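You operate a simulated robot arm through the tools that you are given. There is no shell and no other tool. Be economical: measure what you need, move in short steps, check, and stop when the job is done.

You are at the controls of a simulated two-armed robot. One attempt, no reset.

## Task
Shut the left sliding door. Push the fridge door shut. Open the third tap drawer from the top, take the orange pad and leave it in the inside from the top of the third tap drawer, then shut the drawer. Take the yellow cap and put it in the grey tub on the long table. Turn the stirrer dial to 3. Open the jugs door, take the white jug from the upper shelf of the jugs cupboard and put it on the counter under the pegboard and shut the door again. Close the boxes drawer. Do these in any order. Set down upright: white jug.

It is judged by the outcome, as a careful person would: the job done as asked, and still so three seconds after it is handed in. It fails if anything else is knocked over, pushed out of place, dropped, spilled or broken. A push-on lid holds only when it is set on centred and level and pressed home; a screw cap is set on level and turned clockwise until tight.

## Robot
Two 7-joint arms with two-finger parallel grippers on one trunk, on a base that drives. Base frame: it is fixed to the floor where the robot stands at the start and does not move with it; the origin is under the middle of the robot, x ahead of it, y to its left, z up. Units: m, rad, N and s.
The left shoulder is at the start at [0.05, 0.187, 1.158], the right one opposite. With the tool pointing down near the work surface each hand reaches from about 0.1 to 0.5 m from the robot's upright axis, wherever it stands, measured 20 degrees to its own side. Places, roughly: boxes drawer [-1.4, -5.2, 0.5]; counter under the pegboard [-0.5, -5, 0.9]; fridge door [1.3, -1.2, 0.6]; grey tub (12x12x9 cm) [-4, 0.5, 0.9]; inside of the third tap drawer [-5.6, -2, 0.4]; jugs door [-1.7, -5.6, 0.5]; left sliding door [0.9, -0.2, 1.3]; orange pad (7x11x4 cm) [-3.8, 0.2, 0.9]; stirrer dial [-4.1, -0.1, 0.9]; third tap drawer [-5.5, -2, 0.4]; white jug (15x10x16 cm) [-1.6, -5.7, 0.6]; yellow cap (4x4x2 cm) [-4.1, 0.4, 0.9]. Payload 3.43 kg a hand.
Tool frame (each hand has its own): the origin (TCP) lies between the finger pads and is the grasp point; the fingertips stand 0.03 m ahead of it; z points along the fingers, y is the line along which they close. Largest opening 0.094 m; finger width 0.028, thickness 0.01; the body of the gripper, 0.05 by 0.096 m, starts 0.055 m behind the TCP.
Orientation is told as [roll, pitch, yaw] about the base's x, y, z axes, in that order, counted from this pose: with the fingers straight down and closing along the base's y, the tool's x points along the base's -x, its y along +y and its z along -z.

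## Interface
- The arms move only by the tool apply_moves. It takes "left_targets", "right_targets" or both (then of equal length, played together; a hand with none holds still); each is text: rows parted by semicolons, each of 7 numbers parted by spaces: the gripper command, from -1 (fully open) to 1 (shut), values between in proportion, then the shift along the base's x, y, z in units of 400 mm (1.0 is 400 mm), then the turn, a rotation vector about the base's x, y, z in units of 90 degrees (1.0 is 90 degrees). In form: claw dx dy dz ax ay az; .... A call has 1 to 20 rows; each row is the pose to reach, as a shift and turn from the pose commanded when the call began. A call with a number of a shift or a turn outside -1 to 1 is refused whole. Rows are played at 5 a second. More than 0.05 m and 0.15 rad between two rows, or a gripper value outside its range, and nothing of the call is played. A pose out of reach is approached as far as the arm can. The call stops where the force on the tool passes 40 N (or 10 N more than at its start, if that is more) or the arm is blocked; 0.2 s more then pass. The fingers move at their own pace (about 0.153 m/s each) and stop on an object; they squeeze with about 37 N. The grip force told is the motor's: it shows also when the fingers shut on nothing. Time passes only in rows, and 0.2 s behind the last, so rows that repeat a pose let the fingers close. It gives the time, the measured TCP pose, the force on the tool (base axes), the opening and the grip force at its end, in the units of the frame above (readings bear some noise), with the torque about the TCP (base axes, N m) and any sound that the robot's microphone picked up, and new pictures: "show" is both (left out), scene, wrist or none (wrist: the cameras of the hands that moved).
- Cameras (640 x 400 px; columns grow to the right, rows downward): "scene" is now at [0.1474, 0.0019, 1.3835]; the picture's right is [0.01, -1.00, 0.00], its down [0.09, 0.00, -1.00] and it looks along [1.00, 0.01, 0.09] (base axes); focal length 255 px, centre (320, 200). "left" rides on the left gripper at [0.076, -0.014, -0.102] in its tool frame; the picture's right is [0.18, 0.98, 0.00], its down [-0.75, 0.14, -0.64] and it looks along [-0.63, 0.12, 0.77] (tool axes); focal length 243 px, centre (320, 200). "right" rides on the right gripper at [0.076, 0.014, -0.103] in its tool frame; the picture's right is [-0.18, 0.98, 0.00], its down [-0.75, -0.14, -0.64] and it looks along [-0.63, -0.12, 0.77] (tool axes); focal length 243 px, centre (320, 200). There is no depth. A picture from a camera that has moved, and an enlarged one, comes with that camera's place and axes in the base frame and with its lens.
- move_column(by): slides the trunk up (or, below 0, down) by that many m; the arms and the scene camera ride with it, the base frame stays. It gives what a move gives, with no picture.
- drive_base(legs): drives the robot by 1 to 6 legs, each [ahead, left, turn to the left] in m, m and rad, along the robot's own axes; the way and the turn of a leg run together, so that a leg with both is an arc; at most 1.5 m and 3.142 rad a leg. The arms and the cameras ride along, it lands a little off, and it stops where it bumps. It gives what a move gives, and a new picture of the scene camera.
- head_to(pan, tilt): turns the head with the scene camera to pan (to the left, within 1.396 rad either way) and tilt (down, from -0.506 to 1.204), counted from straight ahead of the robot. It gives what a move gives, and a new picture of the scene camera.
- close_up(camera, box): a new picture of the part [left, top, right, bottom] of that camera's present view, enlarged. It takes no simulated time.
- job_done(): hands the job in; it is judged then, once.

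Go step by step. Nothing tells you exact positions but the pictures and the camera data: compare them with the known pose of the tool, close in by small moves and look again before you grip or let go. The budget is 207 turns and 260 pictures, counting those below and the enlarged ones. Unless the task says otherwise, let go and move clear before handing in, and close with one line.

The tools are called after "Request:" by a JSON object that holds its "fn" and its "kwargs". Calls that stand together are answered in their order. apply_moves: Moves the arms, as the interface text tells. Its arguments: {"type":"object","properties":{"left_targets":{"type":"string"},"right_targets":{"type":"string"},"show":{"type":"string","enum":["both","scene","wrist","none"]}},"required":[]} The other tools are called the same way: move_column (by) slides the trunk up or down; drive_base (legs) drives the base; head_to (pan, tilt) turns the head that bears the scene camera; close_up (camera, box) takes an enlarged picture of a part of a camera's view; job_done () hands the job in.

At the start:

```text
clock: 0.0
left_ee_pos: [0.3047, 0.1548, 1.3878]
left_tool_rot: [0.0, 0.0, -0.001]
left_wrist_force: [-0.2, 0.5, 0.1]
left_moment: [-0.01, 0.02, -0.02]
left_grip_width: 0.0942
left_grip_force: 0.1
right_ee_pos: [0.3301, -0.0882, 1.3804]
right_tool_rot: [0.002, -0.003, -0.003]
right_wrist_force: [0.1, 0.5, 0.1]
right_moment: [-0.01, -0.02, 0.02]
right_grip_width: 0.0943
right_grip_force: 0.1
trunk travel left (down, up): [-0.374, 0.058]
robot x, y, heading: [0.0004, 0.0012, -0.007]
head pan, tilt: [0.007, -0.089]
```

scene: 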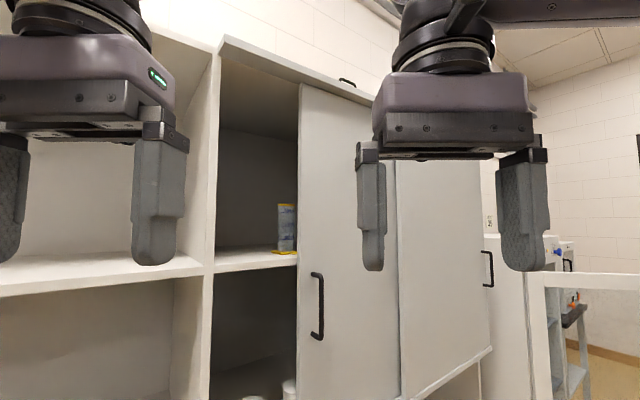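
right: 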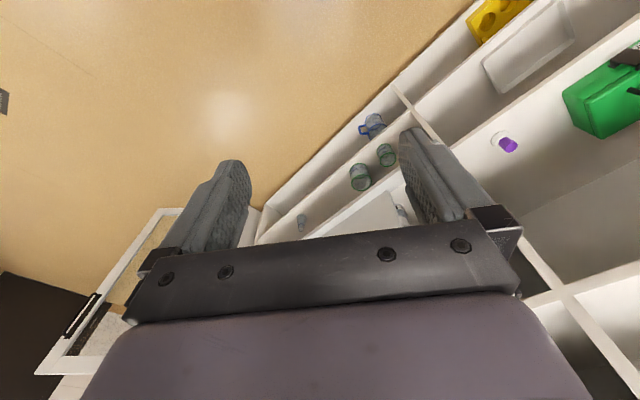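
left: 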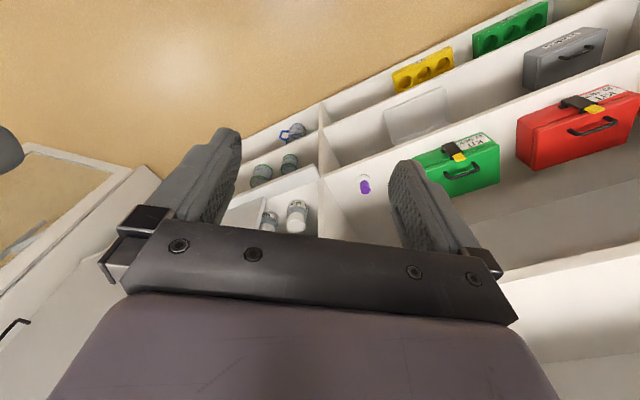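

I see a cabinet ahead with a sliding door that stands open toward its left end. I'll look around first.

Request:
{"fn": "head_to", "kwargs": {"pan": -0.3, "tilt": 0.3}}

Request:
{"fn": "head_to", "kwargs": {"pan": -1.0, "tilt": 0.3}}

Request:
{"fn": "head_to", "kwargs": {"pan": 0.0, "tilt": 0.0}}

```text
clock: 0.9
left_ee_pos: [0.3036, 0.1555, 1.3886]
left_tool_rot: [0.001, 0.0, 0.001]
left_wrist_force: [0.5, -0.1, 0.1]
left_moment: [0.01, 0.02, -0.02]
left_grip_width: 0.0942
left_grip_force: 0.0
right_ee_pos: [0.3308, -0.0883, 1.3811]
right_tool_rot: [0.001, -0.001, -0.001]
right_wrist_force: [0.9, -0.3, 0.0]
right_moment: [-0.01, -0.03, -0.02]
right_grip_width: 0.0938
right_grip_force: 0.1
trunk travel left (down, up): [-0.374, 0.058]
robot x, y, heading: [0.003, -0.0002, -0.003]
head pan, tilt: [-0.3, 0.3]
camera scene: at [0.1492, -0.0262, 1.3479], right [-0.3, -0.96, 0.0], down [-0.28, 0.09, -0.96], along [0.91, -0.28, -0.29], focal length 255 px, centre (320, 200)
```

scene: 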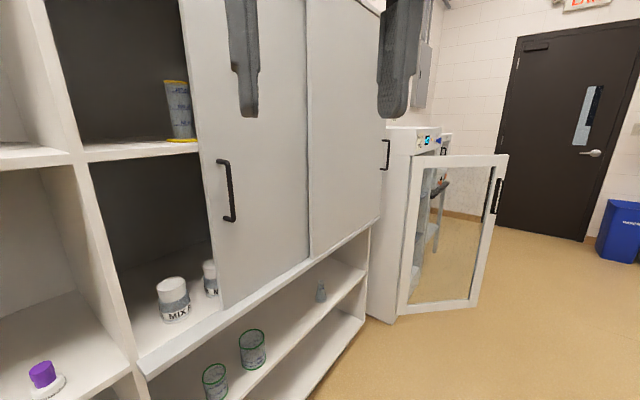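

```text
clock: 1.9
left_ee_pos: [0.3039, 0.1555, 1.3875]
left_tool_rot: [0.0, -0.001, 0.0]
left_wrist_force: [0.6, 0.8, -0.7]
left_moment: [0.03, 0.0, -0.02]
left_grip_width: 0.0941
left_grip_force: 0.0
right_ee_pos: [0.3288, -0.088, 1.3813]
right_tool_rot: [0.001, 0.0, -0.002]
right_wrist_force: [0.7, 0.4, 0.0]
right_moment: [0.0, 0.03, -0.01]
right_grip_width: 0.0938
right_grip_force: 0.2
trunk travel left (down, up): [-0.374, 0.058]
robot x, y, heading: [0.0012, 0.0001, 0.002]
head pan, tilt: [-1.0, 0.3]
camera scene: at [0.1105, -0.0772, 1.3478], right [-0.84, -0.54, 0.0], down [-0.16, 0.25, -0.96], along [0.52, -0.8, -0.3], focal length 255 px, centre (320, 200)
```

scene: 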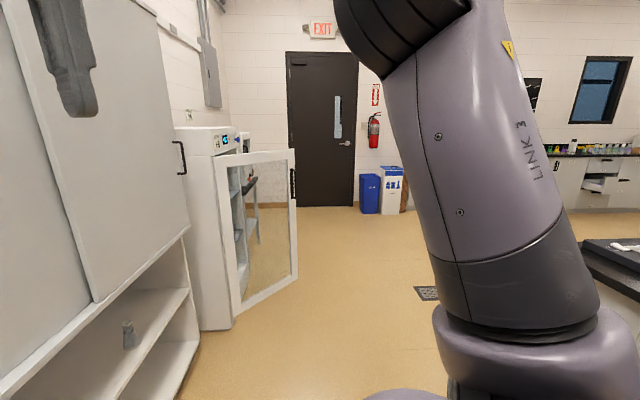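

```text
clock: 3.2
left_ee_pos: [0.3038, 0.1537, 1.3889]
left_tool_rot: [0.0, 0.0, 0.002]
left_wrist_force: [-0.5, 0.8, -0.2]
left_moment: [0.0, 0.01, 0.0]
left_grip_width: 0.0942
left_grip_force: 0.1
right_ee_pos: [0.3303, -0.0888, 1.3802]
right_tool_rot: [0.002, -0.002, 0.0]
right_wrist_force: [-0.6, 0.1, 0.6]
right_moment: [-0.02, 0.04, 0.0]
right_grip_width: 0.0939
right_grip_force: 0.1
trunk travel left (down, up): [-0.374, 0.058]
robot x, y, heading: [-0.0, -0.0008, -0.003]
head pan, tilt: [0.0, 0.0]
camera scene: at [0.15, 0.0012, 1.3755], right [0.0, -1.0, 0.0], down [0.0, 0.0, -1.0], along [1.0, 0.0, 0.0], focal length 255 px, centre (320, 200)
```

scene: 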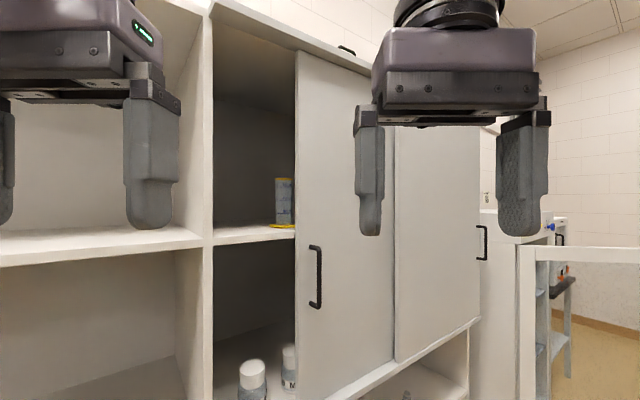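

The cabinet face is turned about 0.58 rad to me. I'll turn to face it squarely.

Request:
{"fn": "drive_base", "kwargs": {"legs": [[0, 0, 0.58]]}}

Request:
{"fn": "head_to", "kwargs": {"pan": -0.5, "tilt": 0.15}}

```text
clock: 5.2
left_ee_pos: [0.1672, 0.296, 1.3889]
left_tool_rot: [0.0, -0.001, 0.584]
left_wrist_force: [-0.5, 0.1, 1.3]
left_moment: [0.0, -0.01, -0.01]
left_grip_width: 0.0939
left_grip_force: 0.0
right_ee_pos: [0.3241, 0.1085, 1.3794]
right_tool_rot: [0.002, -0.002, 0.58]
right_wrist_force: [0.2, 0.3, -0.4]
right_moment: [-0.01, 0.0, 0.04]
right_grip_width: 0.0942
right_grip_force: 0.0
trunk travel left (down, up): [-0.374, 0.058]
robot x, y, heading: [-0.0003, 0.0014, 0.582]
head pan, tilt: [0.0, 0.0]
camera scene: at [0.1254, 0.0832, 1.3755], right [0.55, -0.83, 0.0], down [0.0, 0.0, -1.0], along [0.83, 0.55, 0.0], focal length 255 px, centre (320, 200)
```

scene: 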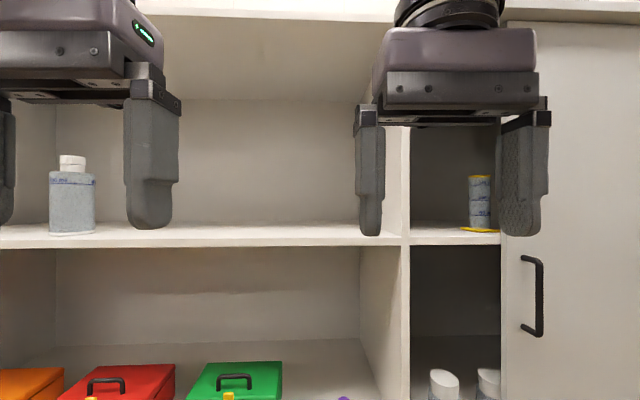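

```text
clock: 6.1
left_ee_pos: [0.1688, 0.2975, 1.3881]
left_tool_rot: [0.0, 0.001, 0.584]
left_wrist_force: [0.1, 0.0, -0.7]
left_moment: [0.0, 0.02, 0.02]
left_grip_width: 0.0939
left_grip_force: 0.2
right_ee_pos: [0.3242, 0.1086, 1.381]
right_tool_rot: [0.002, -0.001, 0.581]
right_wrist_force: [1.0, -0.5, -0.2]
right_moment: [-0.02, 0.0, 0.01]
right_grip_width: 0.094
right_grip_force: 0.1
trunk travel left (down, up): [-0.374, 0.058]
robot x, y, heading: [0.0012, -0.0015, 0.579]
head pan, tilt: [-0.499, 0.15]
camera scene: at [0.1427, 0.0414, 1.3618], right [0.09, -1.0, 0.0], down [-0.15, -0.01, -0.99], along [0.99, 0.08, -0.15], focal length 255 px, centre (320, 200)
```

scene: 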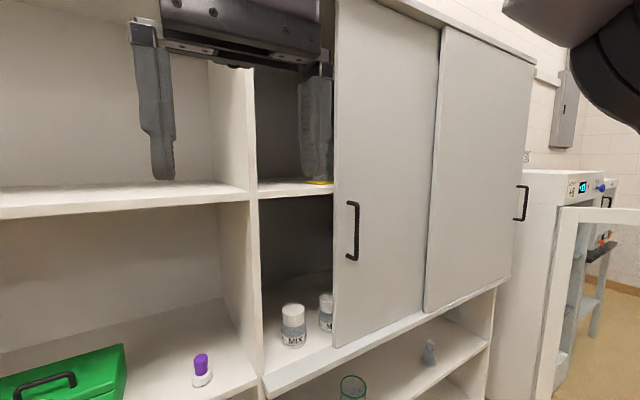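

The handle triangulates to about (0.734, 0.013, 1.20), that is 0.62 ahead and 0.39 to the right. I'll bring the right hand in front of it with the fingers pointing forward.

Request:
{"fn": "apply_moves", "kwargs": {"right_targets": "-1 0.060 -0.035 -0.0375 0.046 -0.070 0; -1 0.121 -0.070 -0.075 0.092 -0.139 0; -1 0.181 -0.105 -0.1125 0.1375 -0.209 0; -1 0.242 -0.14 -0.15 0.183 -0.278 0; -1 0.302 -0.175 -0.1875 0.229 -0.348 0; -1 0.3625 -0.21 -0.225 0.275 -0.4175 0; -1 0.423 -0.245 -0.2625 0.321 -0.487 0; -1 0.483 -0.28 -0.3 0.367 -0.557 0; -1 0.544 -0.315 -0.3375 0.4125 -0.626 0; -1 0.604 -0.35 -0.375 0.458 -0.696 0; -1 0.665 -0.385 -0.4125 0.504 -0.765 0; -1 0.725 -0.42 -0.45 0.55 -0.835 0"}}

```text
clock: 8.7
left_ee_pos: [0.168, 0.2967, 1.3874]
left_tool_rot: [-0.001, 0.0, 0.584]
left_wrist_force: [0.3, -0.3, 0.5]
left_moment: [0.02, -0.04, -0.02]
left_grip_width: 0.0941
left_grip_force: 0.1
right_ee_pos: [0.6113, -0.0591, 1.2036]
right_tool_rot: [0.071, -1.549, 0.51]
right_wrist_force: [-0.4, -0.7, -0.4]
right_moment: [0.03, -0.02, 0.01]
right_grip_width: 0.0938
right_grip_force: 0.1
right hand out of reach, approached as far as the arm can: row 12
trunk travel left (down, up): [-0.374, 0.058]
robot x, y, heading: [-0.0015, 0.0017, 0.583]
head pan, tilt: [-0.499, 0.15]
camera scene: at [0.1429, 0.0412, 1.3618], right [0.08, -1.0, 0.0], down [-0.15, -0.01, -0.99], along [0.99, 0.08, -0.15], focal length 255 px, centre (320, 200)
camera right: at [0.5172, -0.1037, 1.131], right [-0.54, 0.82, 0.19], down [-0.44, -0.46, 0.77], along [0.72, 0.33, 0.62], focal length 243 px, centre (320, 200)
```

scene: 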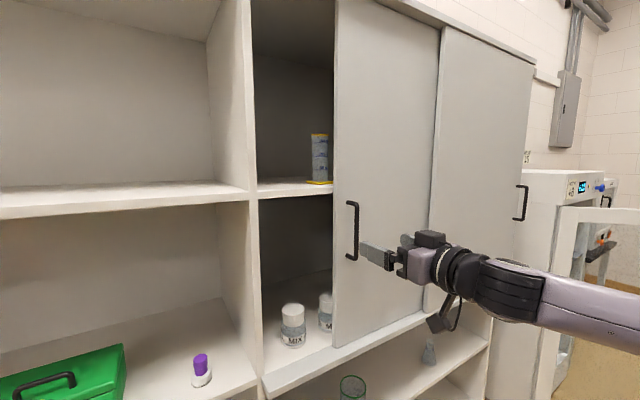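
right: 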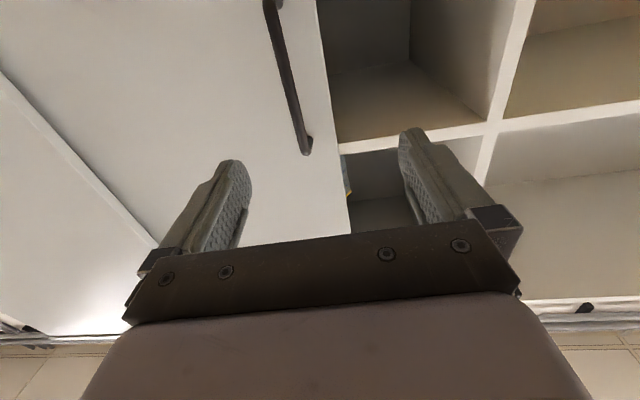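

The bar is about 0.015 m to the right of the TCP line and 0.14 m ahead. I'll advance so the bar sits between the fingers.

Request:
{"fn": "apply_moves", "kwargs": {"right_targets": "-1 0.08 0.04 0 0 0 0; -1 0.16 0.085 0 0 0 0; -1 0.24 0.125 0 0 0 0; -1 0.29 0.157 0 0 0 0"}}

```text
clock: 9.7
left_ee_pos: [0.168, 0.2977, 1.389]
left_tool_rot: [-0.001, -0.001, 0.585]
left_wrist_force: [0.7, 0.0, 0.0]
left_moment: [-0.02, -0.03, 0.01]
left_grip_width: 0.0941
left_grip_force: 0.0
right_ee_pos: [0.7271, 0.0058, 1.2021]
right_tool_rot: [-2.529, -1.571, 3.114]
right_wrist_force: [-0.1, 0.4, 0.3]
right_moment: [0.0, -0.02, 0.03]
right_grip_width: 0.0939
right_grip_force: 0.0
trunk travel left (down, up): [-0.374, 0.058]
robot x, y, heading: [-0.0008, 0.0019, 0.584]
head pan, tilt: [-0.499, 0.15]
camera scene: at [0.1429, 0.0415, 1.3617], right [0.08, -1.0, 0.0], down [-0.15, -0.01, -0.99], along [0.99, 0.08, -0.15], focal length 255 px, centre (320, 200)
camera right: at [0.6339, -0.0391, 1.1275], right [-0.54, 0.82, 0.18], down [-0.46, -0.47, 0.75], along [0.7, 0.32, 0.63], focal length 243 px, centre (320, 200)
```

scene: 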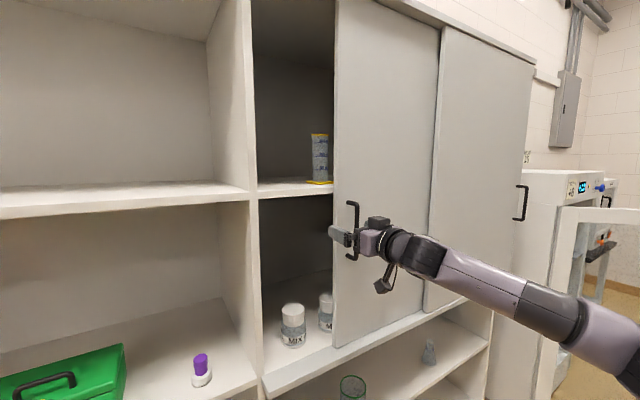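
right: 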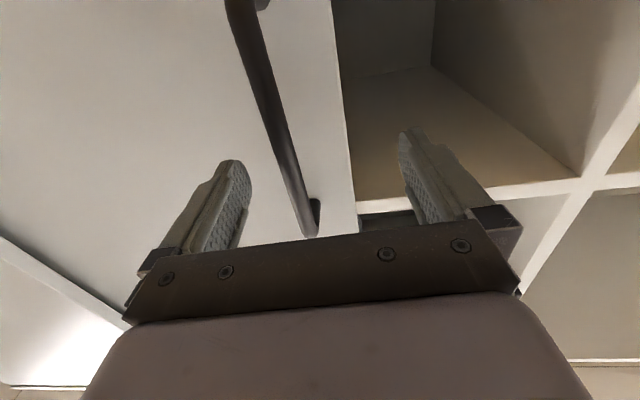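

The bar is between the fingers. I'll narrow them loosely around it and slide the door to the left.

Request:
{"fn": "apply_moves", "kwargs": {"right_targets": "0.5 0 0 0 0 0 0; 0.5 0 0 0 0 0 0; 0.5 -0.055 0.0835 0 0 0 0; 0.5 -0.11 0.167 0 0 0 0; 0.5 -0.165 0.25 0 0 0 0; 0.5 -0.22 0.334 0 0 0 0; 0.5 -0.261 0.397 0 0 0 0"}}

```text
clock: 11.3
left_ee_pos: [0.1631, 0.3029, 1.3876]
left_tool_rot: [-0.01, -0.003, 0.584]
left_wrist_force: [-0.3, 1.7, 1.3]
left_moment: [-0.1, -0.1, -0.01]
left_grip_width: 0.0941
left_grip_force: 0.0
right_ee_pos: [0.6753, 0.0866, 1.2173]
right_tool_rot: [0.05, -1.488, 0.498]
right_wrist_force: [-0.4, 2.0, -0.5]
right_moment: [-0.04, -0.01, -0.04]
right_grip_width: 0.0249
right_grip_force: 0.5
right hand out of reach, approached as far as the arm can: row 4, 5, 6, 7
trunk travel left (down, up): [-0.374, 0.058]
robot x, y, heading: [0.0016, 0.0003, 0.586]
head pan, tilt: [-0.499, 0.15]
stopped in row 7 (right hand): the force on the tool passed its limit at 65 N (the readings are from after the stop); the commanded pose is now the measured one
camera scene: at [0.1395, 0.0454, 1.3621], right [0.08, -1.0, 0.0], down [-0.15, -0.02, -0.99], along [0.99, 0.08, -0.15], focal length 255 px, centre (320, 200)
camera right: at [0.5761, 0.0426, 1.151], right [-0.5, 0.85, 0.19], down [-0.42, -0.42, 0.8], along [0.76, 0.32, 0.56], focal length 243 px, centre (320, 200)
```

scene: 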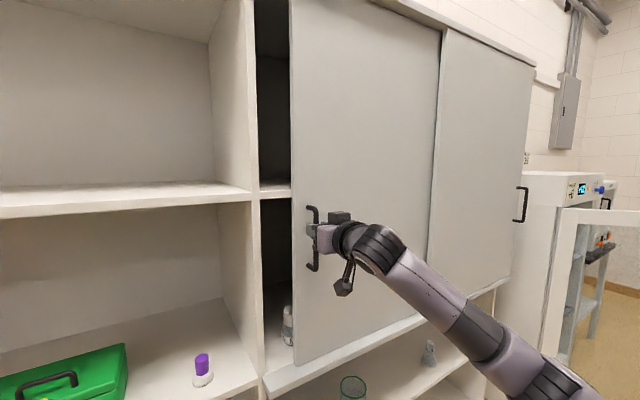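
right: 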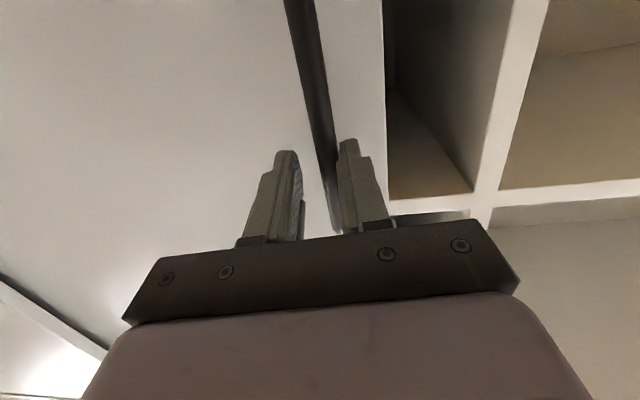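

The door is about half shut and the arm has hit a reach limit. I'll carry on by driving the base sideways.

Request:
{"fn": "drive_base", "kwargs": {"legs": [[0, 0.09, 0]]}}

```text
clock: 12.8
left_ee_pos: [0.1201, 0.3724, 1.3892]
left_tool_rot: [-0.003, -0.002, 0.584]
left_wrist_force: [0.0, -0.5, -0.6]
left_moment: [-0.01, -0.02, 0.01]
left_grip_width: 0.094
left_grip_force: 0.0
right_ee_pos: [0.6269, 0.1575, 1.2165]
right_tool_rot: [0.108, -1.488, 0.437]
right_wrist_force: [-0.9, -0.3, -0.3]
right_moment: [0.0, 0.0, 0.02]
right_grip_width: 0.0235
right_grip_force: 0.1
trunk travel left (down, up): [-0.374, 0.058]
robot x, y, heading: [-0.0455, 0.0745, 0.583]
head pan, tilt: [-0.499, 0.15]
camera scene: at [0.0931, 0.1164, 1.3618], right [0.08, -1.0, 0.0], down [-0.15, -0.01, -0.99], along [0.99, 0.08, -0.15], focal length 255 px, centre (320, 200)
```

scene: 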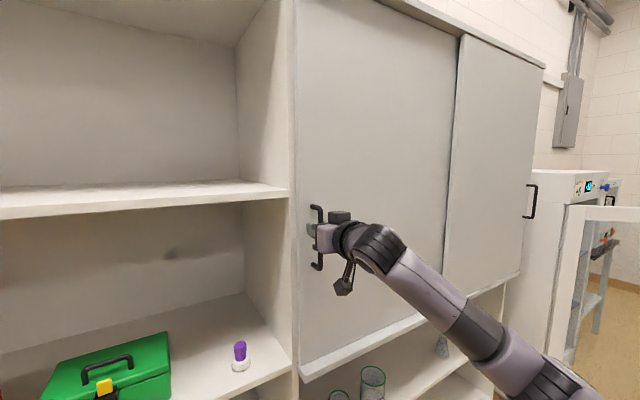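

The door looks shut. I'll check it close up and nudge a little further to confirm.

Request:
{"fn": "drive_base", "kwargs": {"legs": [[0, 0.02, 0]]}}

Request:
{"fn": "close_up", "kwargs": {"camera": "scene", "box": [260, 0, 380, 400]}}

```text
clock: 13.7
left_ee_pos: [0.1103, 0.3846, 1.3884]
left_tool_rot: [0.001, -0.001, 0.582]
left_wrist_force: [0.5, -0.8, 0.4]
left_moment: [0.01, -0.03, -0.01]
left_grip_width: 0.0941
left_grip_force: 0.0
right_ee_pos: [0.6232, 0.1665, 1.2154]
right_tool_rot: [0.129, -1.488, 0.404]
right_wrist_force: [18.1, -22.2, 3.0]
right_moment: [-0.38, -0.32, -0.17]
right_grip_width: 0.04
right_grip_force: 14.5
trunk travel left (down, up): [-0.374, 0.058]
robot x, y, heading: [-0.0568, 0.0894, 0.577]
head pan, tilt: [-0.499, 0.15]
camera scene: at [0.085, 0.129, 1.3616], right [0.08, -1.0, 0.0], down [-0.15, -0.01, -0.99], along [0.99, 0.08, -0.15], focal length 255 px, centre (320, 200)
```

scene: 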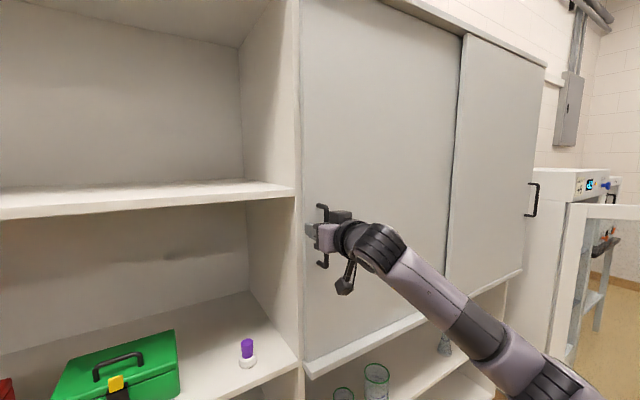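

```text
1.00 times, centred on (320, 200) of scene (not enlarged: the box is as wide or as high as the picture)
camera zoom: at [0.085, 0.129, 1.3616], right [0.08, -1.0, 0.0], down [-0.15, -0.01, -0.99], along [0.99, 0.08, -0.15], focal length 255 px, centre (320, 200)
```

zoom: 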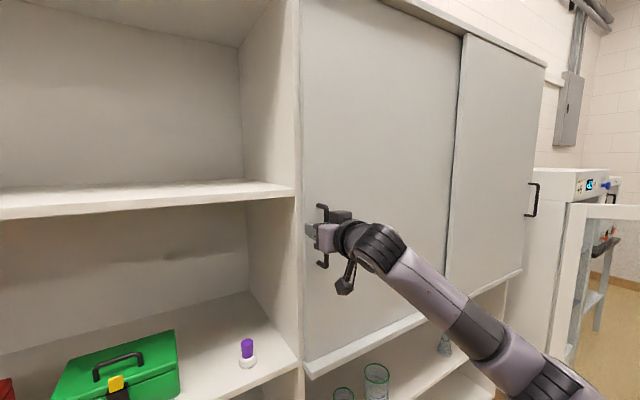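

The force rose against the end stop, so the door is shut. I'll open the hand and back off from the handle.

Request:
{"fn": "drive_base", "kwargs": {"legs": [[0, -0.012, 0]]}}

Request:
{"fn": "apply_moves", "kwargs": {"right_targets": "-1 0 0 0 0 0 0; -1 0 0 0 0 0 0", "show": "wrist"}}

```text
clock: 14.5
left_ee_pos: [0.1151, 0.3783, 1.3891]
left_tool_rot: [-0.001, -0.001, 0.582]
left_wrist_force: [0.0, 0.1, 0.0]
left_moment: [0.01, -0.03, 0.0]
left_grip_width: 0.0941
left_grip_force: 0.1
right_ee_pos: [0.6274, 0.1599, 1.2171]
right_tool_rot: [0.091, -1.49, 0.443]
right_wrist_force: [0.7, -0.8, -0.9]
right_moment: [0.03, -0.01, 0.0]
right_grip_width: 0.0239
right_grip_force: 1.2
trunk travel left (down, up): [-0.374, 0.058]
robot x, y, heading: [-0.0563, 0.0823, 0.581]
head pan, tilt: [-0.499, 0.15]
camera scene: at [0.0894, 0.1221, 1.3618], right [0.08, -1.0, 0.0], down [-0.15, -0.01, -0.99], along [0.99, 0.08, -0.15], focal length 255 px, centre (320, 200)
```

scene: 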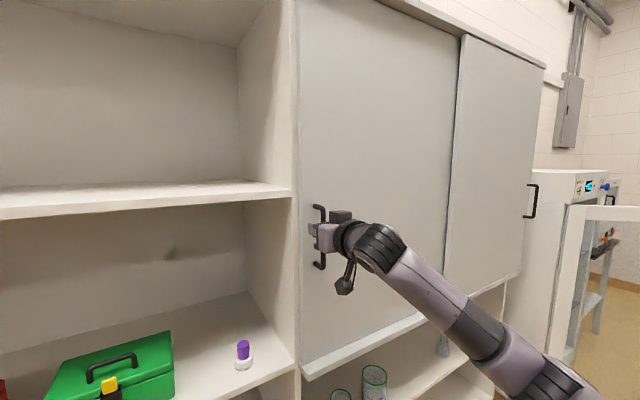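

```text
clock: 15.1
left_ee_pos: [0.1148, 0.3792, 1.3895]
left_tool_rot: [-0.001, 0.0, 0.583]
left_wrist_force: [-0.6, -0.2, -0.5]
left_moment: [0.01, 0.01, 0.0]
left_grip_width: 0.094
left_grip_force: 0.0
right_ee_pos: [0.6281, 0.1602, 1.2162]
right_tool_rot: [0.088, -1.489, 0.449]
right_wrist_force: [0.6, -0.6, -0.6]
right_moment: [0.01, -0.01, 0.0]
right_grip_width: 0.0938
right_grip_force: 0.1
trunk travel left (down, up): [-0.374, 0.058]
robot x, y, heading: [-0.0534, 0.0795, 0.578]
head pan, tilt: [-0.499, 0.15]
camera right: at [0.5272, 0.1179, 1.1507], right [-0.49, 0.85, 0.19], down [-0.42, -0.42, 0.8], along [0.76, 0.31, 0.57], focal length 243 px, centre (320, 200)
```

right: 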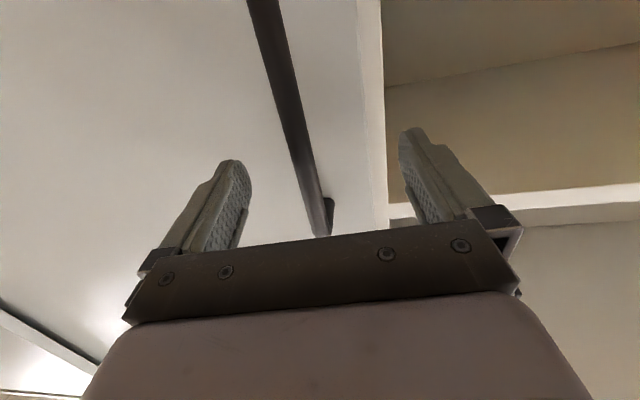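

Driving back, then round to stand before the fridge door.

Request:
{"fn": "drive_base", "kwargs": {"legs": [[-0.4, 0, 0], [0, 0, -0.578], [0, -1.1, 0]]}}

Request:
{"fn": "head_to", "kwargs": {"pan": 0.0, "tilt": 0.35}}

```text
clock: 23.4
left_ee_pos: [-0.026, -0.3547, 1.3882]
left_tool_rot: [-0.004, -0.002, 0.009]
left_wrist_force: [-0.3, -0.2, -0.9]
left_moment: [0.01, 0.01, 0.02]
left_grip_width: 0.0942
left_grip_force: 0.0
right_ee_pos: [0.2848, -0.8176, 1.2156]
right_tool_rot: [0.101, -1.489, -0.14]
right_wrist_force: [0.6, -1.0, 0.0]
right_moment: [0.01, -0.05, 0.0]
right_grip_width: 0.0939
right_grip_force: 0.0
trunk travel left (down, up): [-0.374, 0.058]
robot x, y, heading: [-0.3296, -0.5171, 0.004]
head pan, tilt: [-0.499, 0.15]
stopped in leg 3: the robot was blocked; the commanded pose is now the measured one
camera scene: at [-0.1874, -0.5565, 1.3617], right [-0.47, -0.88, 0.0], down [-0.13, 0.07, -0.99], along [0.87, -0.47, -0.15], focal length 255 px, centre (320, 200)
```

scene: 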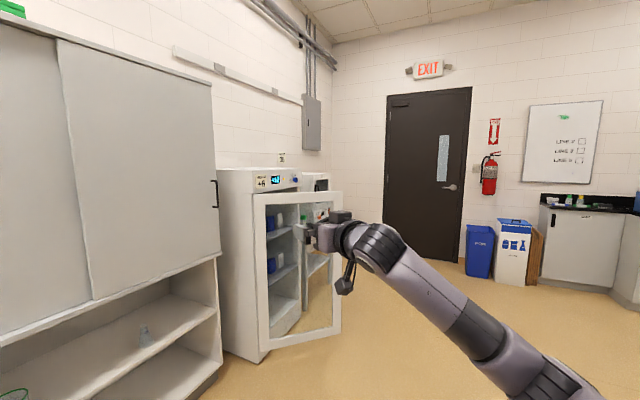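

```text
clock: 24.3
left_ee_pos: [-0.0278, -0.3557, 1.3886]
left_tool_rot: [-0.005, -0.002, 0.01]
left_wrist_force: [0.1, -0.5, 0.2]
left_moment: [-0.02, -0.01, 0.03]
left_grip_width: 0.0943
left_grip_force: 0.1
right_ee_pos: [0.2839, -0.8175, 1.2181]
right_tool_rot: [0.092, -1.491, -0.13]
right_wrist_force: [-0.2, -0.1, -0.2]
right_moment: [-0.04, -0.01, -0.01]
right_grip_width: 0.0941
right_grip_force: 0.1
trunk travel left (down, up): [-0.374, 0.058]
robot x, y, heading: [-0.3291, -0.5149, 0.008]
head pan, tilt: [0.0, 0.351]
camera scene: at [-0.1765, -0.5112, 1.3431], right [0.01, -1.0, 0.0], down [-0.34, 0.0, -0.94], along [0.94, 0.01, -0.34], focal length 255 px, centre (320, 200)
```

scene: 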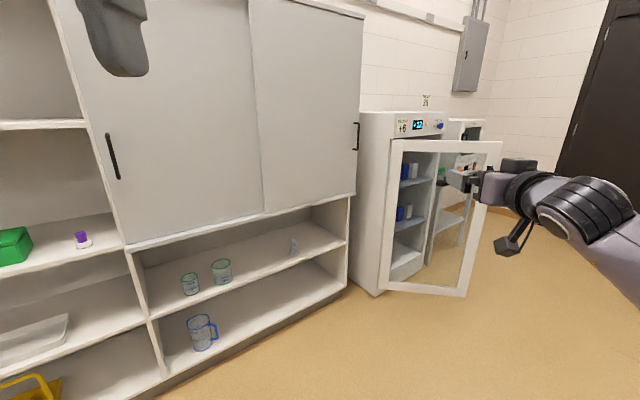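

Something blocked the base at y≈-0.5. I'll look to the right.

Request:
{"fn": "head_to", "kwargs": {"pan": -1.39, "tilt": 0.7}}

```text
clock: 25.8
left_ee_pos: [-0.0274, -0.3546, 1.3878]
left_tool_rot: [-0.005, -0.002, 0.011]
left_wrist_force: [0.4, 0.2, 0.1]
left_moment: [0.02, -0.03, -0.01]
left_grip_width: 0.0942
left_grip_force: 0.1
right_ee_pos: [0.2846, -0.8167, 1.2162]
right_tool_rot: [0.09, -1.491, -0.129]
right_wrist_force: [0.2, -0.5, 0.8]
right_moment: [-0.01, 0.01, -0.02]
right_grip_width: 0.094
right_grip_force: 0.1
trunk travel left (down, up): [-0.374, 0.058]
robot x, y, heading: [-0.3318, -0.5098, 0.008]
head pan, tilt: [-1.389, 0.7]
camera scene: at [-0.2536, -0.5952, 1.3117], right [-0.98, -0.19, 0.0], down [-0.12, 0.63, -0.77], along [0.14, -0.75, -0.64], focal length 255 px, centre (320, 200)
```

scene: 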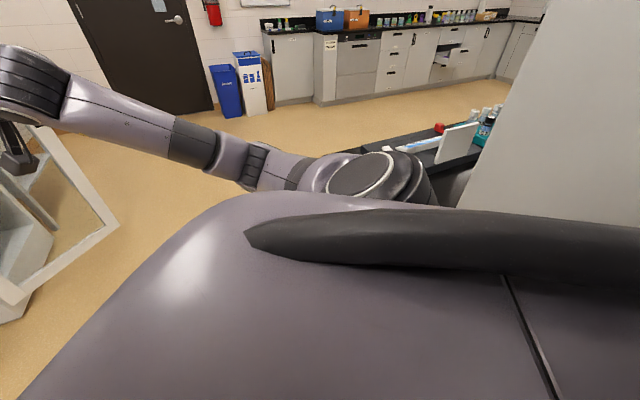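

A bench stands to my right rear. I'll go forward first, past its end, and then sideways.

Request:
{"fn": "drive_base", "kwargs": {"legs": [[0, 0.05, 0], [0.55, 0, 0], [0, -0.6, 0]]}}

Request:
{"fn": "head_to", "kwargs": {"pan": -0.2, "tilt": 0.45}}

```text
clock: 35.1
left_ee_pos: [0.5252, -0.9082, 1.3881]
left_tool_rot: [-0.004, -0.001, 0.007]
left_wrist_force: [-0.9, -0.4, -0.7]
left_moment: [-0.01, -0.02, -0.02]
left_grip_width: 0.094
left_grip_force: 0.0
right_ee_pos: [0.8382, -1.3712, 1.217]
right_tool_rot: [0.092, -1.492, -0.13]
right_wrist_force: [-0.5, -0.7, -0.7]
right_moment: [0.03, -0.04, 0.01]
right_grip_width: 0.0937
right_grip_force: 0.1
trunk travel left (down, up): [-0.374, 0.058]
robot x, y, heading: [0.2228, -1.0642, 0.004]
head pan, tilt: [-1.389, 0.7]
camera scene: at [0.2993, -1.1481, 1.3117], right [-0.98, -0.19, 0.0], down [-0.12, 0.63, -0.76], along [0.14, -0.75, -0.64], focal length 255 px, centre (320, 200)
```

scene: 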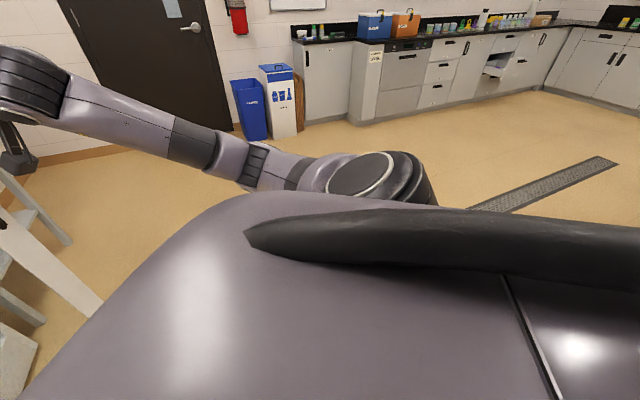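

```text
clock: 36.5
left_ee_pos: [0.5267, -0.9084, 1.3889]
left_tool_rot: [-0.003, -0.001, 0.007]
left_wrist_force: [-0.6, 0.7, 0.4]
left_moment: [0.02, 0.01, 0.01]
left_grip_width: 0.0941
left_grip_force: 0.0
right_ee_pos: [0.8368, -1.371, 1.2173]
right_tool_rot: [0.09, -1.49, -0.133]
right_wrist_force: [0.6, 0.9, 0.0]
right_moment: [-0.03, -0.01, 0.01]
right_grip_width: 0.094
right_grip_force: 0.1
trunk travel left (down, up): [-0.374, 0.058]
robot x, y, heading: [0.2241, -1.0662, 0.007]
head pan, tilt: [-0.201, 0.45]
camera scene: at [0.3737, -1.0825, 1.3339], right [-0.2, -0.98, 0.0], down [-0.43, 0.09, -0.9], along [0.88, -0.18, -0.44], focal length 255 px, centre (320, 200)
```

scene: 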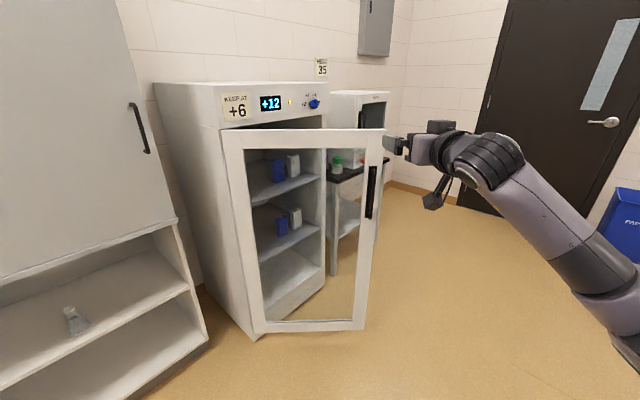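

The door's free edge is at about (1.20, -1.47) and its hinge at (1.27, -0.95), with the top at z≈1.16. I'll close the right fist and push on the top frame bar.

Request:
{"fn": "move_column", "kwargs": {"by": -0.085}}

Request:
{"fn": "apply_moves", "kwargs": {"right_targets": "1 0 0 0 0 0 0; 1 0 0 0 0 0 0; 1 0 0 0 0 0 0", "show": "none"}}

Request:
{"fn": "drive_base", "kwargs": {"legs": [[0, 0.05, 0], [0.32, 0, 0]]}}

```text
clock: 37.7
left_ee_pos: [0.5273, -0.9079, 1.3034]
left_tool_rot: [-0.004, -0.002, 0.006]
left_wrist_force: [0.1, 0.8, -0.2]
left_moment: [-0.02, 0.01, 0.0]
left_grip_width: 0.0938
left_grip_force: 0.1
right_ee_pos: [0.8368, -1.3712, 1.1322]
right_tool_rot: [0.091, -1.49, -0.133]
right_wrist_force: [-0.7, 0.3, 0.0]
right_moment: [-0.02, 0.02, 0.01]
right_grip_width: 0.0938
right_grip_force: 0.1
trunk travel left (down, up): [-0.289, 0.143]
robot x, y, heading: [0.2218, -1.0631, 0.003]
head pan, tilt: [-0.201, 0.45]
```

```text
clock: 38.5
left_ee_pos: [0.5269, -0.9088, 1.3036]
left_tool_rot: [-0.003, -0.003, 0.006]
left_wrist_force: [0.5, 0.3, -0.2]
left_moment: [0.01, 0.02, -0.03]
left_grip_width: 0.0941
left_grip_force: 0.1
right_ee_pos: [0.8381, -1.3711, 1.1309]
right_tool_rot: [0.091, -1.49, -0.129]
right_wrist_force: [0.5, 0.3, 0.4]
right_moment: [0.04, -0.04, -0.04]
right_grip_width: 0.0
right_grip_force: 33.2
trunk travel left (down, up): [-0.289, 0.143]
robot x, y, heading: [0.219, -1.0634, 0.007]
head pan, tilt: [-0.201, 0.45]
```

```text
clock: 41.4
left_ee_pos: [0.8469, -0.8562, 1.3031]
left_tool_rot: [-0.005, -0.003, 0.005]
left_wrist_force: [-0.6, -0.2, 0.0]
left_moment: [0.02, 0.01, 0.0]
left_grip_width: 0.0939
left_grip_force: 0.1
right_ee_pos: [1.1562, -1.32, 1.1311]
right_tool_rot: [0.091, -1.49, -0.132]
right_wrist_force: [0.4, -0.9, 0.0]
right_moment: [-0.02, -0.03, 0.02]
right_grip_width: 0.0001
right_grip_force: 33.6
trunk travel left (down, up): [-0.289, 0.143]
robot x, y, heading: [0.5438, -1.0141, 0.005]
head pan, tilt: [-0.201, 0.45]
camera scene: at [0.6935, -1.031, 1.2488], right [-0.2, -0.98, 0.0], down [-0.43, 0.09, -0.9], along [0.88, -0.18, -0.44], focal length 255 px, centre (320, 200)
```

scene: 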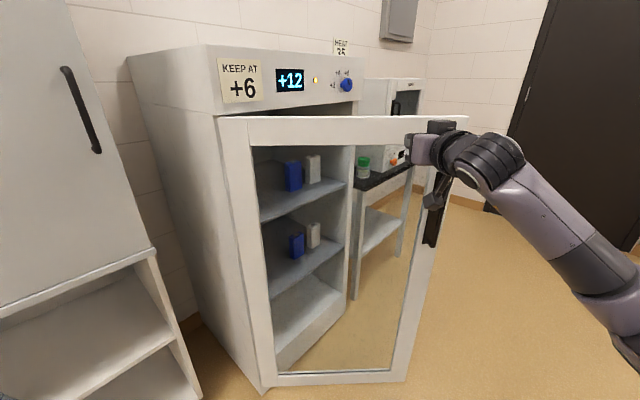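

The tip lines up with the top bar. Pushing forward.

Request:
{"fn": "drive_base", "kwargs": {"legs": [[0.2, 0, 0]]}}

```text
clock: 43.0
left_ee_pos: [1.049, -0.8553, 1.3032]
left_tool_rot: [-0.005, -0.002, 0.005]
left_wrist_force: [0.5, 0.6, -0.4]
left_moment: [0.02, 0.02, -0.01]
left_grip_width: 0.0941
left_grip_force: 0.1
right_ee_pos: [1.3586, -1.3189, 1.132]
right_tool_rot: [0.092, -1.49, -0.133]
right_wrist_force: [0.2, -0.1, -0.1]
right_moment: [0.03, -0.04, 0.01]
right_grip_width: 0.0
right_grip_force: 33.0
trunk travel left (down, up): [-0.289, 0.143]
robot x, y, heading: [0.7455, -1.0146, 0.003]
head pan, tilt: [-0.201, 0.45]
camera scene: at [0.896, -1.0303, 1.2488], right [-0.2, -0.98, 0.0], down [-0.43, 0.09, -0.9], along [0.88, -0.18, -0.44], focal length 255 px, centre (320, 200)
```

scene: 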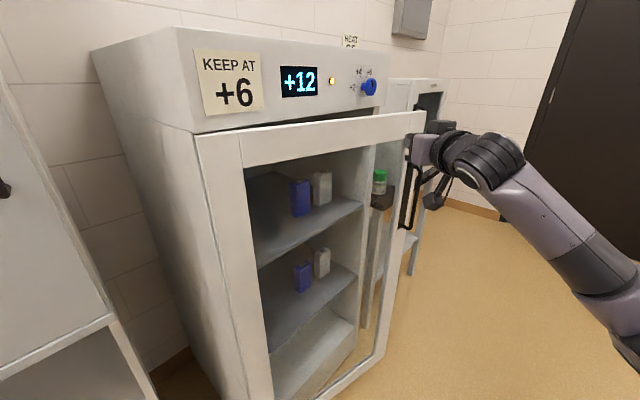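

The door is swinging shut but the hand is near its free edge. I'll back off slightly, shift left and push on.

Request:
{"fn": "drive_base", "kwargs": {"legs": [[-0.04, 0, 0], [0, 0.08, 0], [0.1, 0, 0]]}}

```text
clock: 45.6
left_ee_pos: [1.11, -0.7752, 1.3035]
left_tool_rot: [-0.001, -0.001, 0.006]
left_wrist_force: [0.2, 0.0, 1.0]
left_moment: [0.01, 0.01, -0.01]
left_grip_width: 0.094
left_grip_force: 0.1
right_ee_pos: [1.418, -1.2394, 1.1326]
right_tool_rot: [0.093, -1.489, -0.134]
right_wrist_force: [-0.2, -0.5, -0.1]
right_moment: [0.01, -0.02, -0.01]
right_grip_width: 0.0001
right_grip_force: 33.2
trunk travel left (down, up): [-0.289, 0.143]
robot x, y, heading: [0.8056, -0.9342, 0.003]
head pan, tilt: [-0.201, 0.45]
camera scene: at [0.9557, -0.9499, 1.2487], right [-0.2, -0.98, 0.0], down [-0.43, 0.09, -0.9], along [0.88, -0.18, -0.44], focal length 255 px, centre (320, 200)
```

scene: 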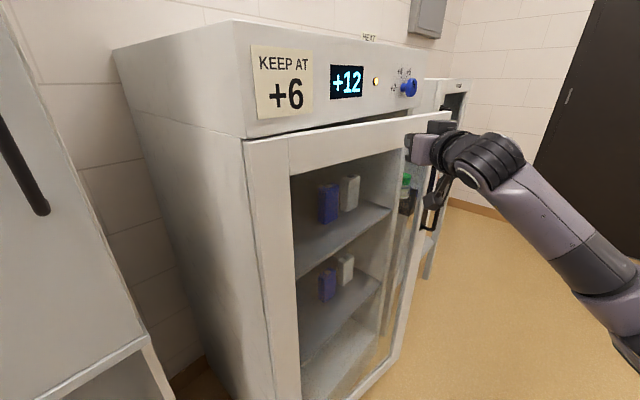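

Nearly closed. I'll finish with the arm.

Request:
{"fn": "apply_moves", "kwargs": {"right_targets": "1 0.07 0 0 0 0 0; 1 0.14 0 0 0 0 0; 1 0.21 0 0 0 0 0; 1 0.28 0 0 0 0 0", "show": "scene"}}

```text
clock: 46.5
left_ee_pos: [1.1066, -0.7764, 1.3033]
left_tool_rot: [-0.005, 0.0, 0.005]
left_wrist_force: [-0.1, -0.3, 0.3]
left_moment: [-0.05, 0.06, -0.01]
left_grip_width: 0.0942
left_grip_force: 0.1
right_ee_pos: [1.5142, -1.239, 1.1322]
right_tool_rot: [0.084, -1.488, -0.127]
right_wrist_force: [-19.5, -0.4, 0.5]
right_moment: [-0.02, -0.2, 0.16]
right_grip_width: 0.0
right_grip_force: 32.7
trunk travel left (down, up): [-0.289, 0.143]
robot x, y, heading: [0.8053, -0.9352, 0.001]
head pan, tilt: [-0.201, 0.45]
stopped in row 4 (right hand): the force on the tool passed its limit at 88 N (the readings are from after the stop); the commanded pose is now the measured one
camera scene: at [0.9529, -0.9503, 1.2491], right [-0.2, -0.98, 0.0], down [-0.43, 0.09, -0.9], along [0.88, -0.18, -0.43], focal length 255 px, centre (320, 200)
```

scene: 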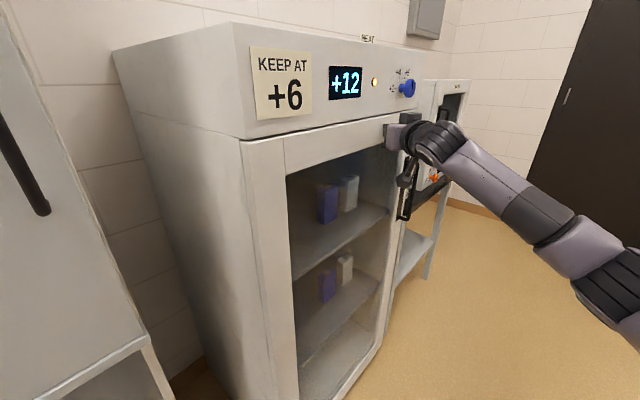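

The fridge is shut. I'll retract the arm, back off and turn toward the south side of the room.

Request:
{"fn": "apply_moves", "kwargs": {"right_targets": "1 -0.1 0 0 0 0 0; 1 -0.2 0 0 0 0 0; 1 -0.3 0 0 0 0 0; 1 -0.4 0 0.05 0 0 0; 0.5 -0.5 0 0.1 0 0 0; 0 -0.6 0 0.15 0 0 0; -0.5 -0.7 0 0.2 0 0 0", "show": "none"}}

Request:
{"fn": "drive_base", "kwargs": {"legs": [[-0.5, 0, 0], [0, 0, -1.57]]}}

Request:
{"fn": "head_to", "kwargs": {"pan": 0.0, "tilt": 0.35}}

Request:
{"fn": "head_to", "kwargs": {"pan": -0.8, "tilt": 0.35}}

```text
clock: 48.1
left_ee_pos: [1.1079, -0.7763, 1.3033]
left_tool_rot: [-0.003, 0.0, 0.004]
left_wrist_force: [0.4, -0.3, 0.6]
left_moment: [0.0, -0.02, 0.01]
left_grip_width: 0.0939
left_grip_force: 0.1
right_ee_pos: [1.2361, -1.2388, 1.2096]
right_tool_rot: [0.075, -1.484, -0.118]
right_wrist_force: [0.7, -0.2, -0.1]
right_moment: [0.01, 0.01, 0.03]
right_grip_width: 0.0708
right_grip_force: 0.0
trunk travel left (down, up): [-0.289, 0.143]
robot x, y, heading: [0.8076, -0.9327, 0.003]
head pan, tilt: [-0.201, 0.45]
```

```text
clock: 54.9
left_ee_pos: [0.4615, -1.2373, 1.3037]
left_tool_rot: [-0.003, 0.001, -1.555]
left_wrist_force: [-0.2, 0.0, -0.1]
left_moment: [0.0, -0.02, 0.0]
left_grip_width: 0.094
left_grip_force: 0.0
right_ee_pos: [0.0002, -1.3701, 1.2112]
right_tool_rot: [0.081, -1.483, -1.683]
right_wrist_force: [-0.4, -0.6, 0.1]
right_moment: [0.02, 0.01, 0.03]
right_grip_width: 0.0705
right_grip_force: 0.1
trunk travel left (down, up): [-0.289, 0.143]
robot x, y, heading: [0.2991, -0.9352, -1.561]
head pan, tilt: [-0.201, 0.45]
camera scene: at [0.2857, -1.0819, 1.2489], right [-0.98, 0.19, 0.0], down [0.08, 0.43, -0.9], along [-0.17, -0.88, -0.44], focal length 255 px, centre (320, 200)
```

scene: 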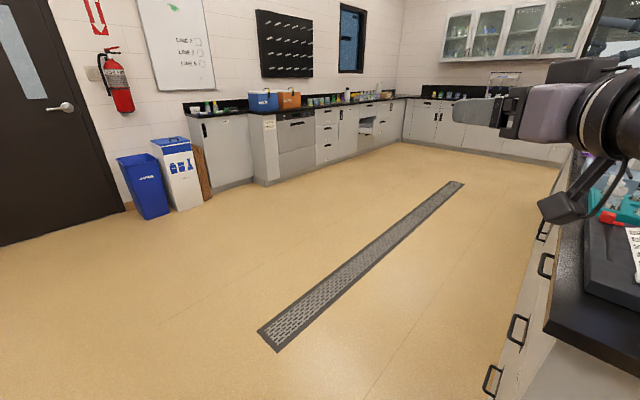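

```text
clock: 55.6
left_ee_pos: [0.4613, -1.2367, 1.3029]
left_tool_rot: [-0.004, 0.001, -1.555]
left_wrist_force: [-0.5, 0.0, -0.4]
left_moment: [0.02, -0.01, 0.02]
left_grip_width: 0.0939
left_grip_force: 0.0
right_ee_pos: [-0.0004, -1.3698, 1.2113]
right_tool_rot: [0.08, -1.484, -1.683]
right_wrist_force: [-0.6, -0.3, -0.4]
right_moment: [0.01, -0.01, 0.05]
right_grip_width: 0.0705
right_grip_force: 0.1
trunk travel left (down, up): [-0.289, 0.143]
robot x, y, heading: [0.2991, -0.9304, -1.563]
head pan, tilt: [0.0, 0.351]
camera scene: at [0.304, -1.0847, 1.258], right [-1.0, -0.01, 0.0], down [0.0, 0.34, -0.94], along [0.01, -0.94, -0.34], focal length 255 px, centre (320, 200)
```

scene: 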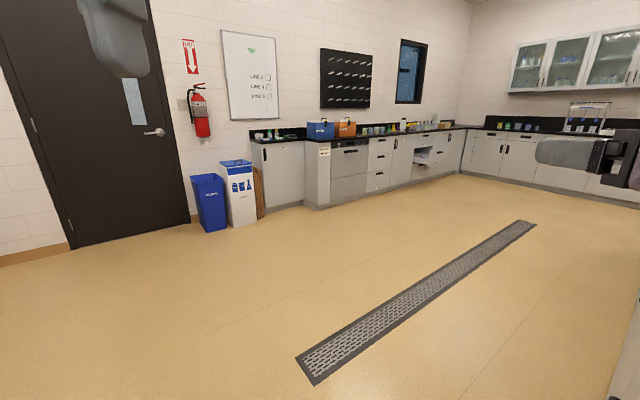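

```text
clock: 56.8
left_ee_pos: [0.4609, -1.2374, 1.303]
left_tool_rot: [-0.004, 0.0, -1.556]
left_wrist_force: [-0.1, -0.2, 0.4]
left_moment: [-0.01, 0.0, 0.0]
left_grip_width: 0.0938
left_grip_force: 0.0
right_ee_pos: [-0.0002, -1.3701, 1.211]
right_tool_rot: [0.082, -1.484, -1.682]
right_wrist_force: [-0.4, -0.8, -0.3]
right_moment: [-0.03, 0.0, -0.01]
right_grip_width: 0.0705
right_grip_force: 0.0
trunk travel left (down, up): [-0.289, 0.143]
robot x, y, heading: [0.3036, -0.9315, -1.557]
head pan, tilt: [-0.799, 0.351]
camera scene: at [0.237, -1.0574, 1.2581], right [-0.71, 0.71, 0.0], down [0.24, 0.24, -0.94], along [-0.66, -0.66, -0.34], focal length 255 px, centre (320, 200)
```

scene: 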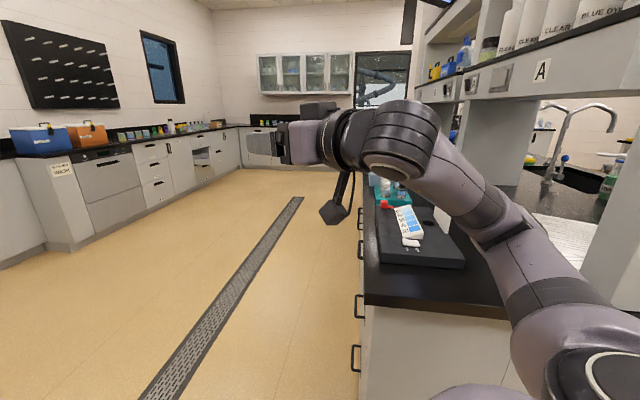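

The aisle runs along the room's slanted axes: the pegboard counter faces us and the island bench is on the right. I'll square up to the counter and drive along the aisle.

Request:
{"fn": "drive_base", "kwargs": {"legs": [[0, 0, 0.57], [1.3, 0, 0], [0, -1.5, 0], [0, -1.5, 0], [0, -0.6, 0]]}}

Request:
{"fn": "head_to", "kwargs": {"pan": 0.0, "tilt": 0.35}}

```text
clock: 96.3
left_ee_pos: [-1.7008, -4.1964, 1.3035]
left_tool_rot: [-0.003, 0.0, -0.976]
left_wrist_force: [-0.1, 0.3, 0.0]
left_moment: [-0.01, 0.0, 0.0]
left_grip_width: 0.094
left_grip_force: 0.1
right_ee_pos: [-2.0137, -4.5604, 1.2118]
right_tool_rot: [0.082, -1.486, -1.1]
right_wrist_force: [-0.5, 0.3, -0.1]
right_moment: [0.0, -0.01, 0.02]
right_grip_width: 0.0706
right_grip_force: 0.1
trunk travel left (down, up): [-0.289, 0.143]
robot x, y, heading: [-2.0001, -4.0315, -0.974]
head pan, tilt: [-0.799, 0.351]
camera scene: at [-1.9858, -4.1689, 1.2581], right [-0.98, 0.21, 0.0], down [0.07, 0.34, -0.94], along [-0.19, -0.92, -0.34], focal length 255 px, centre (320, 200)
```

scene: 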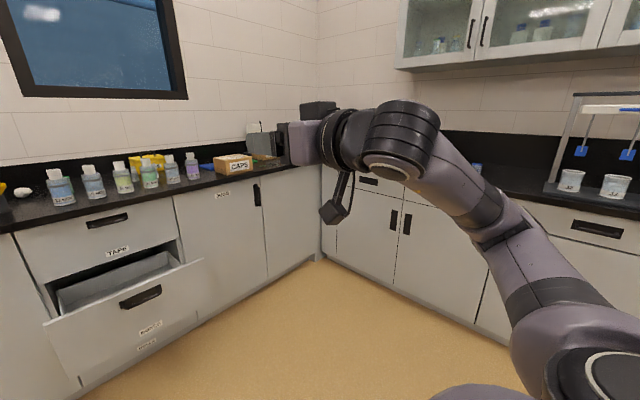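

```text
clock: 97.4
left_ee_pos: [-1.701, -4.1959, 1.3037]
left_tool_rot: [-0.002, -0.001, -0.975]
left_wrist_force: [-0.9, -0.2, -0.5]
left_moment: [0.02, -0.05, 0.0]
left_grip_width: 0.0936
left_grip_force: 0.0
right_ee_pos: [-2.0139, -4.5594, 1.2105]
right_tool_rot: [0.08, -1.483, -1.104]
right_wrist_force: [-0.3, 0.5, -0.8]
right_moment: [0.02, 0.01, -0.01]
right_grip_width: 0.0706
right_grip_force: 0.0
trunk travel left (down, up): [-0.289, 0.143]
robot x, y, heading: [-1.9983, -4.0272, -0.977]
head pan, tilt: [0.0, 0.351]
camera scene: at [-1.9146, -4.155, 1.2581], right [-0.83, -0.56, 0.0], down [-0.19, 0.29, -0.94], along [0.52, -0.78, -0.34], focal length 255 px, centre (320, 200)
```

scene: 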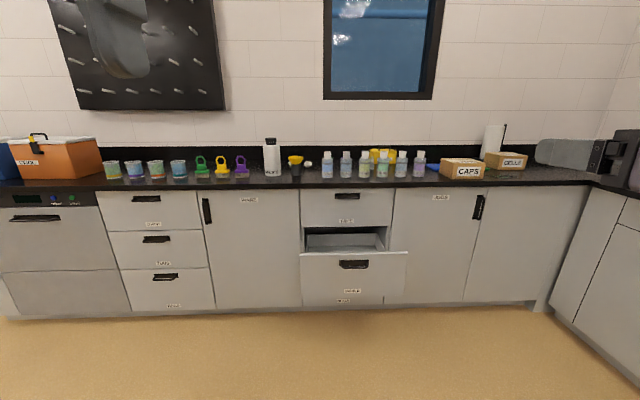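

I see the counter with the pegboard, an open drawer and doors. I'll read the labels.

Request:
{"fn": "close_up", "kwargs": {"camera": "scene", "box": [280, 180, 520, 310]}}

Request:
{"fn": "close_up", "kwargs": {"camera": "scene", "box": [80, 130, 320, 310]}}

```text
2.67 times, centred on (400, 245) of scene
camera zoom: at [-1.9146, -4.155, 1.2581], right [-0.83, -0.56, 0.0], down [-0.19, 0.29, -0.94], along [0.52, -0.78, -0.34], focal length 680 px, centre (107, 80)
```

zoom: 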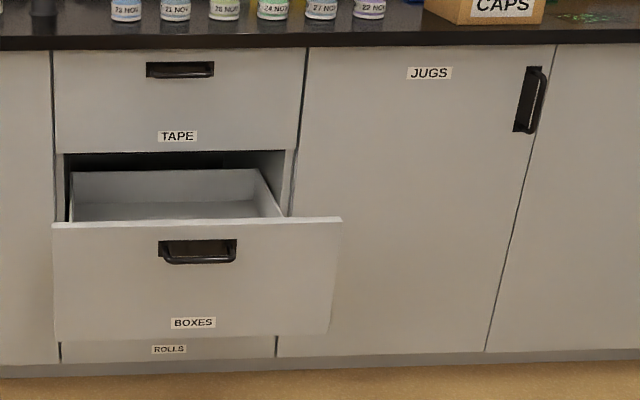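

```text
2.22 times, centred on (200, 220) of scene
camera zoom: at [-1.9146, -4.155, 1.2581], right [-0.83, -0.56, 0.0], down [-0.19, 0.29, -0.94], along [0.52, -0.78, -0.34], focal length 567 px, centre (587, 156)
```

zoom: 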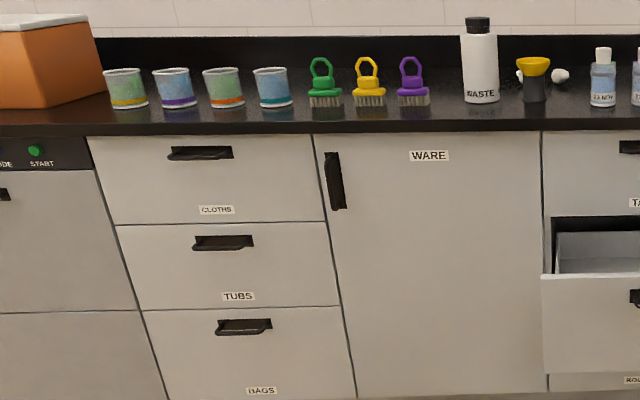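

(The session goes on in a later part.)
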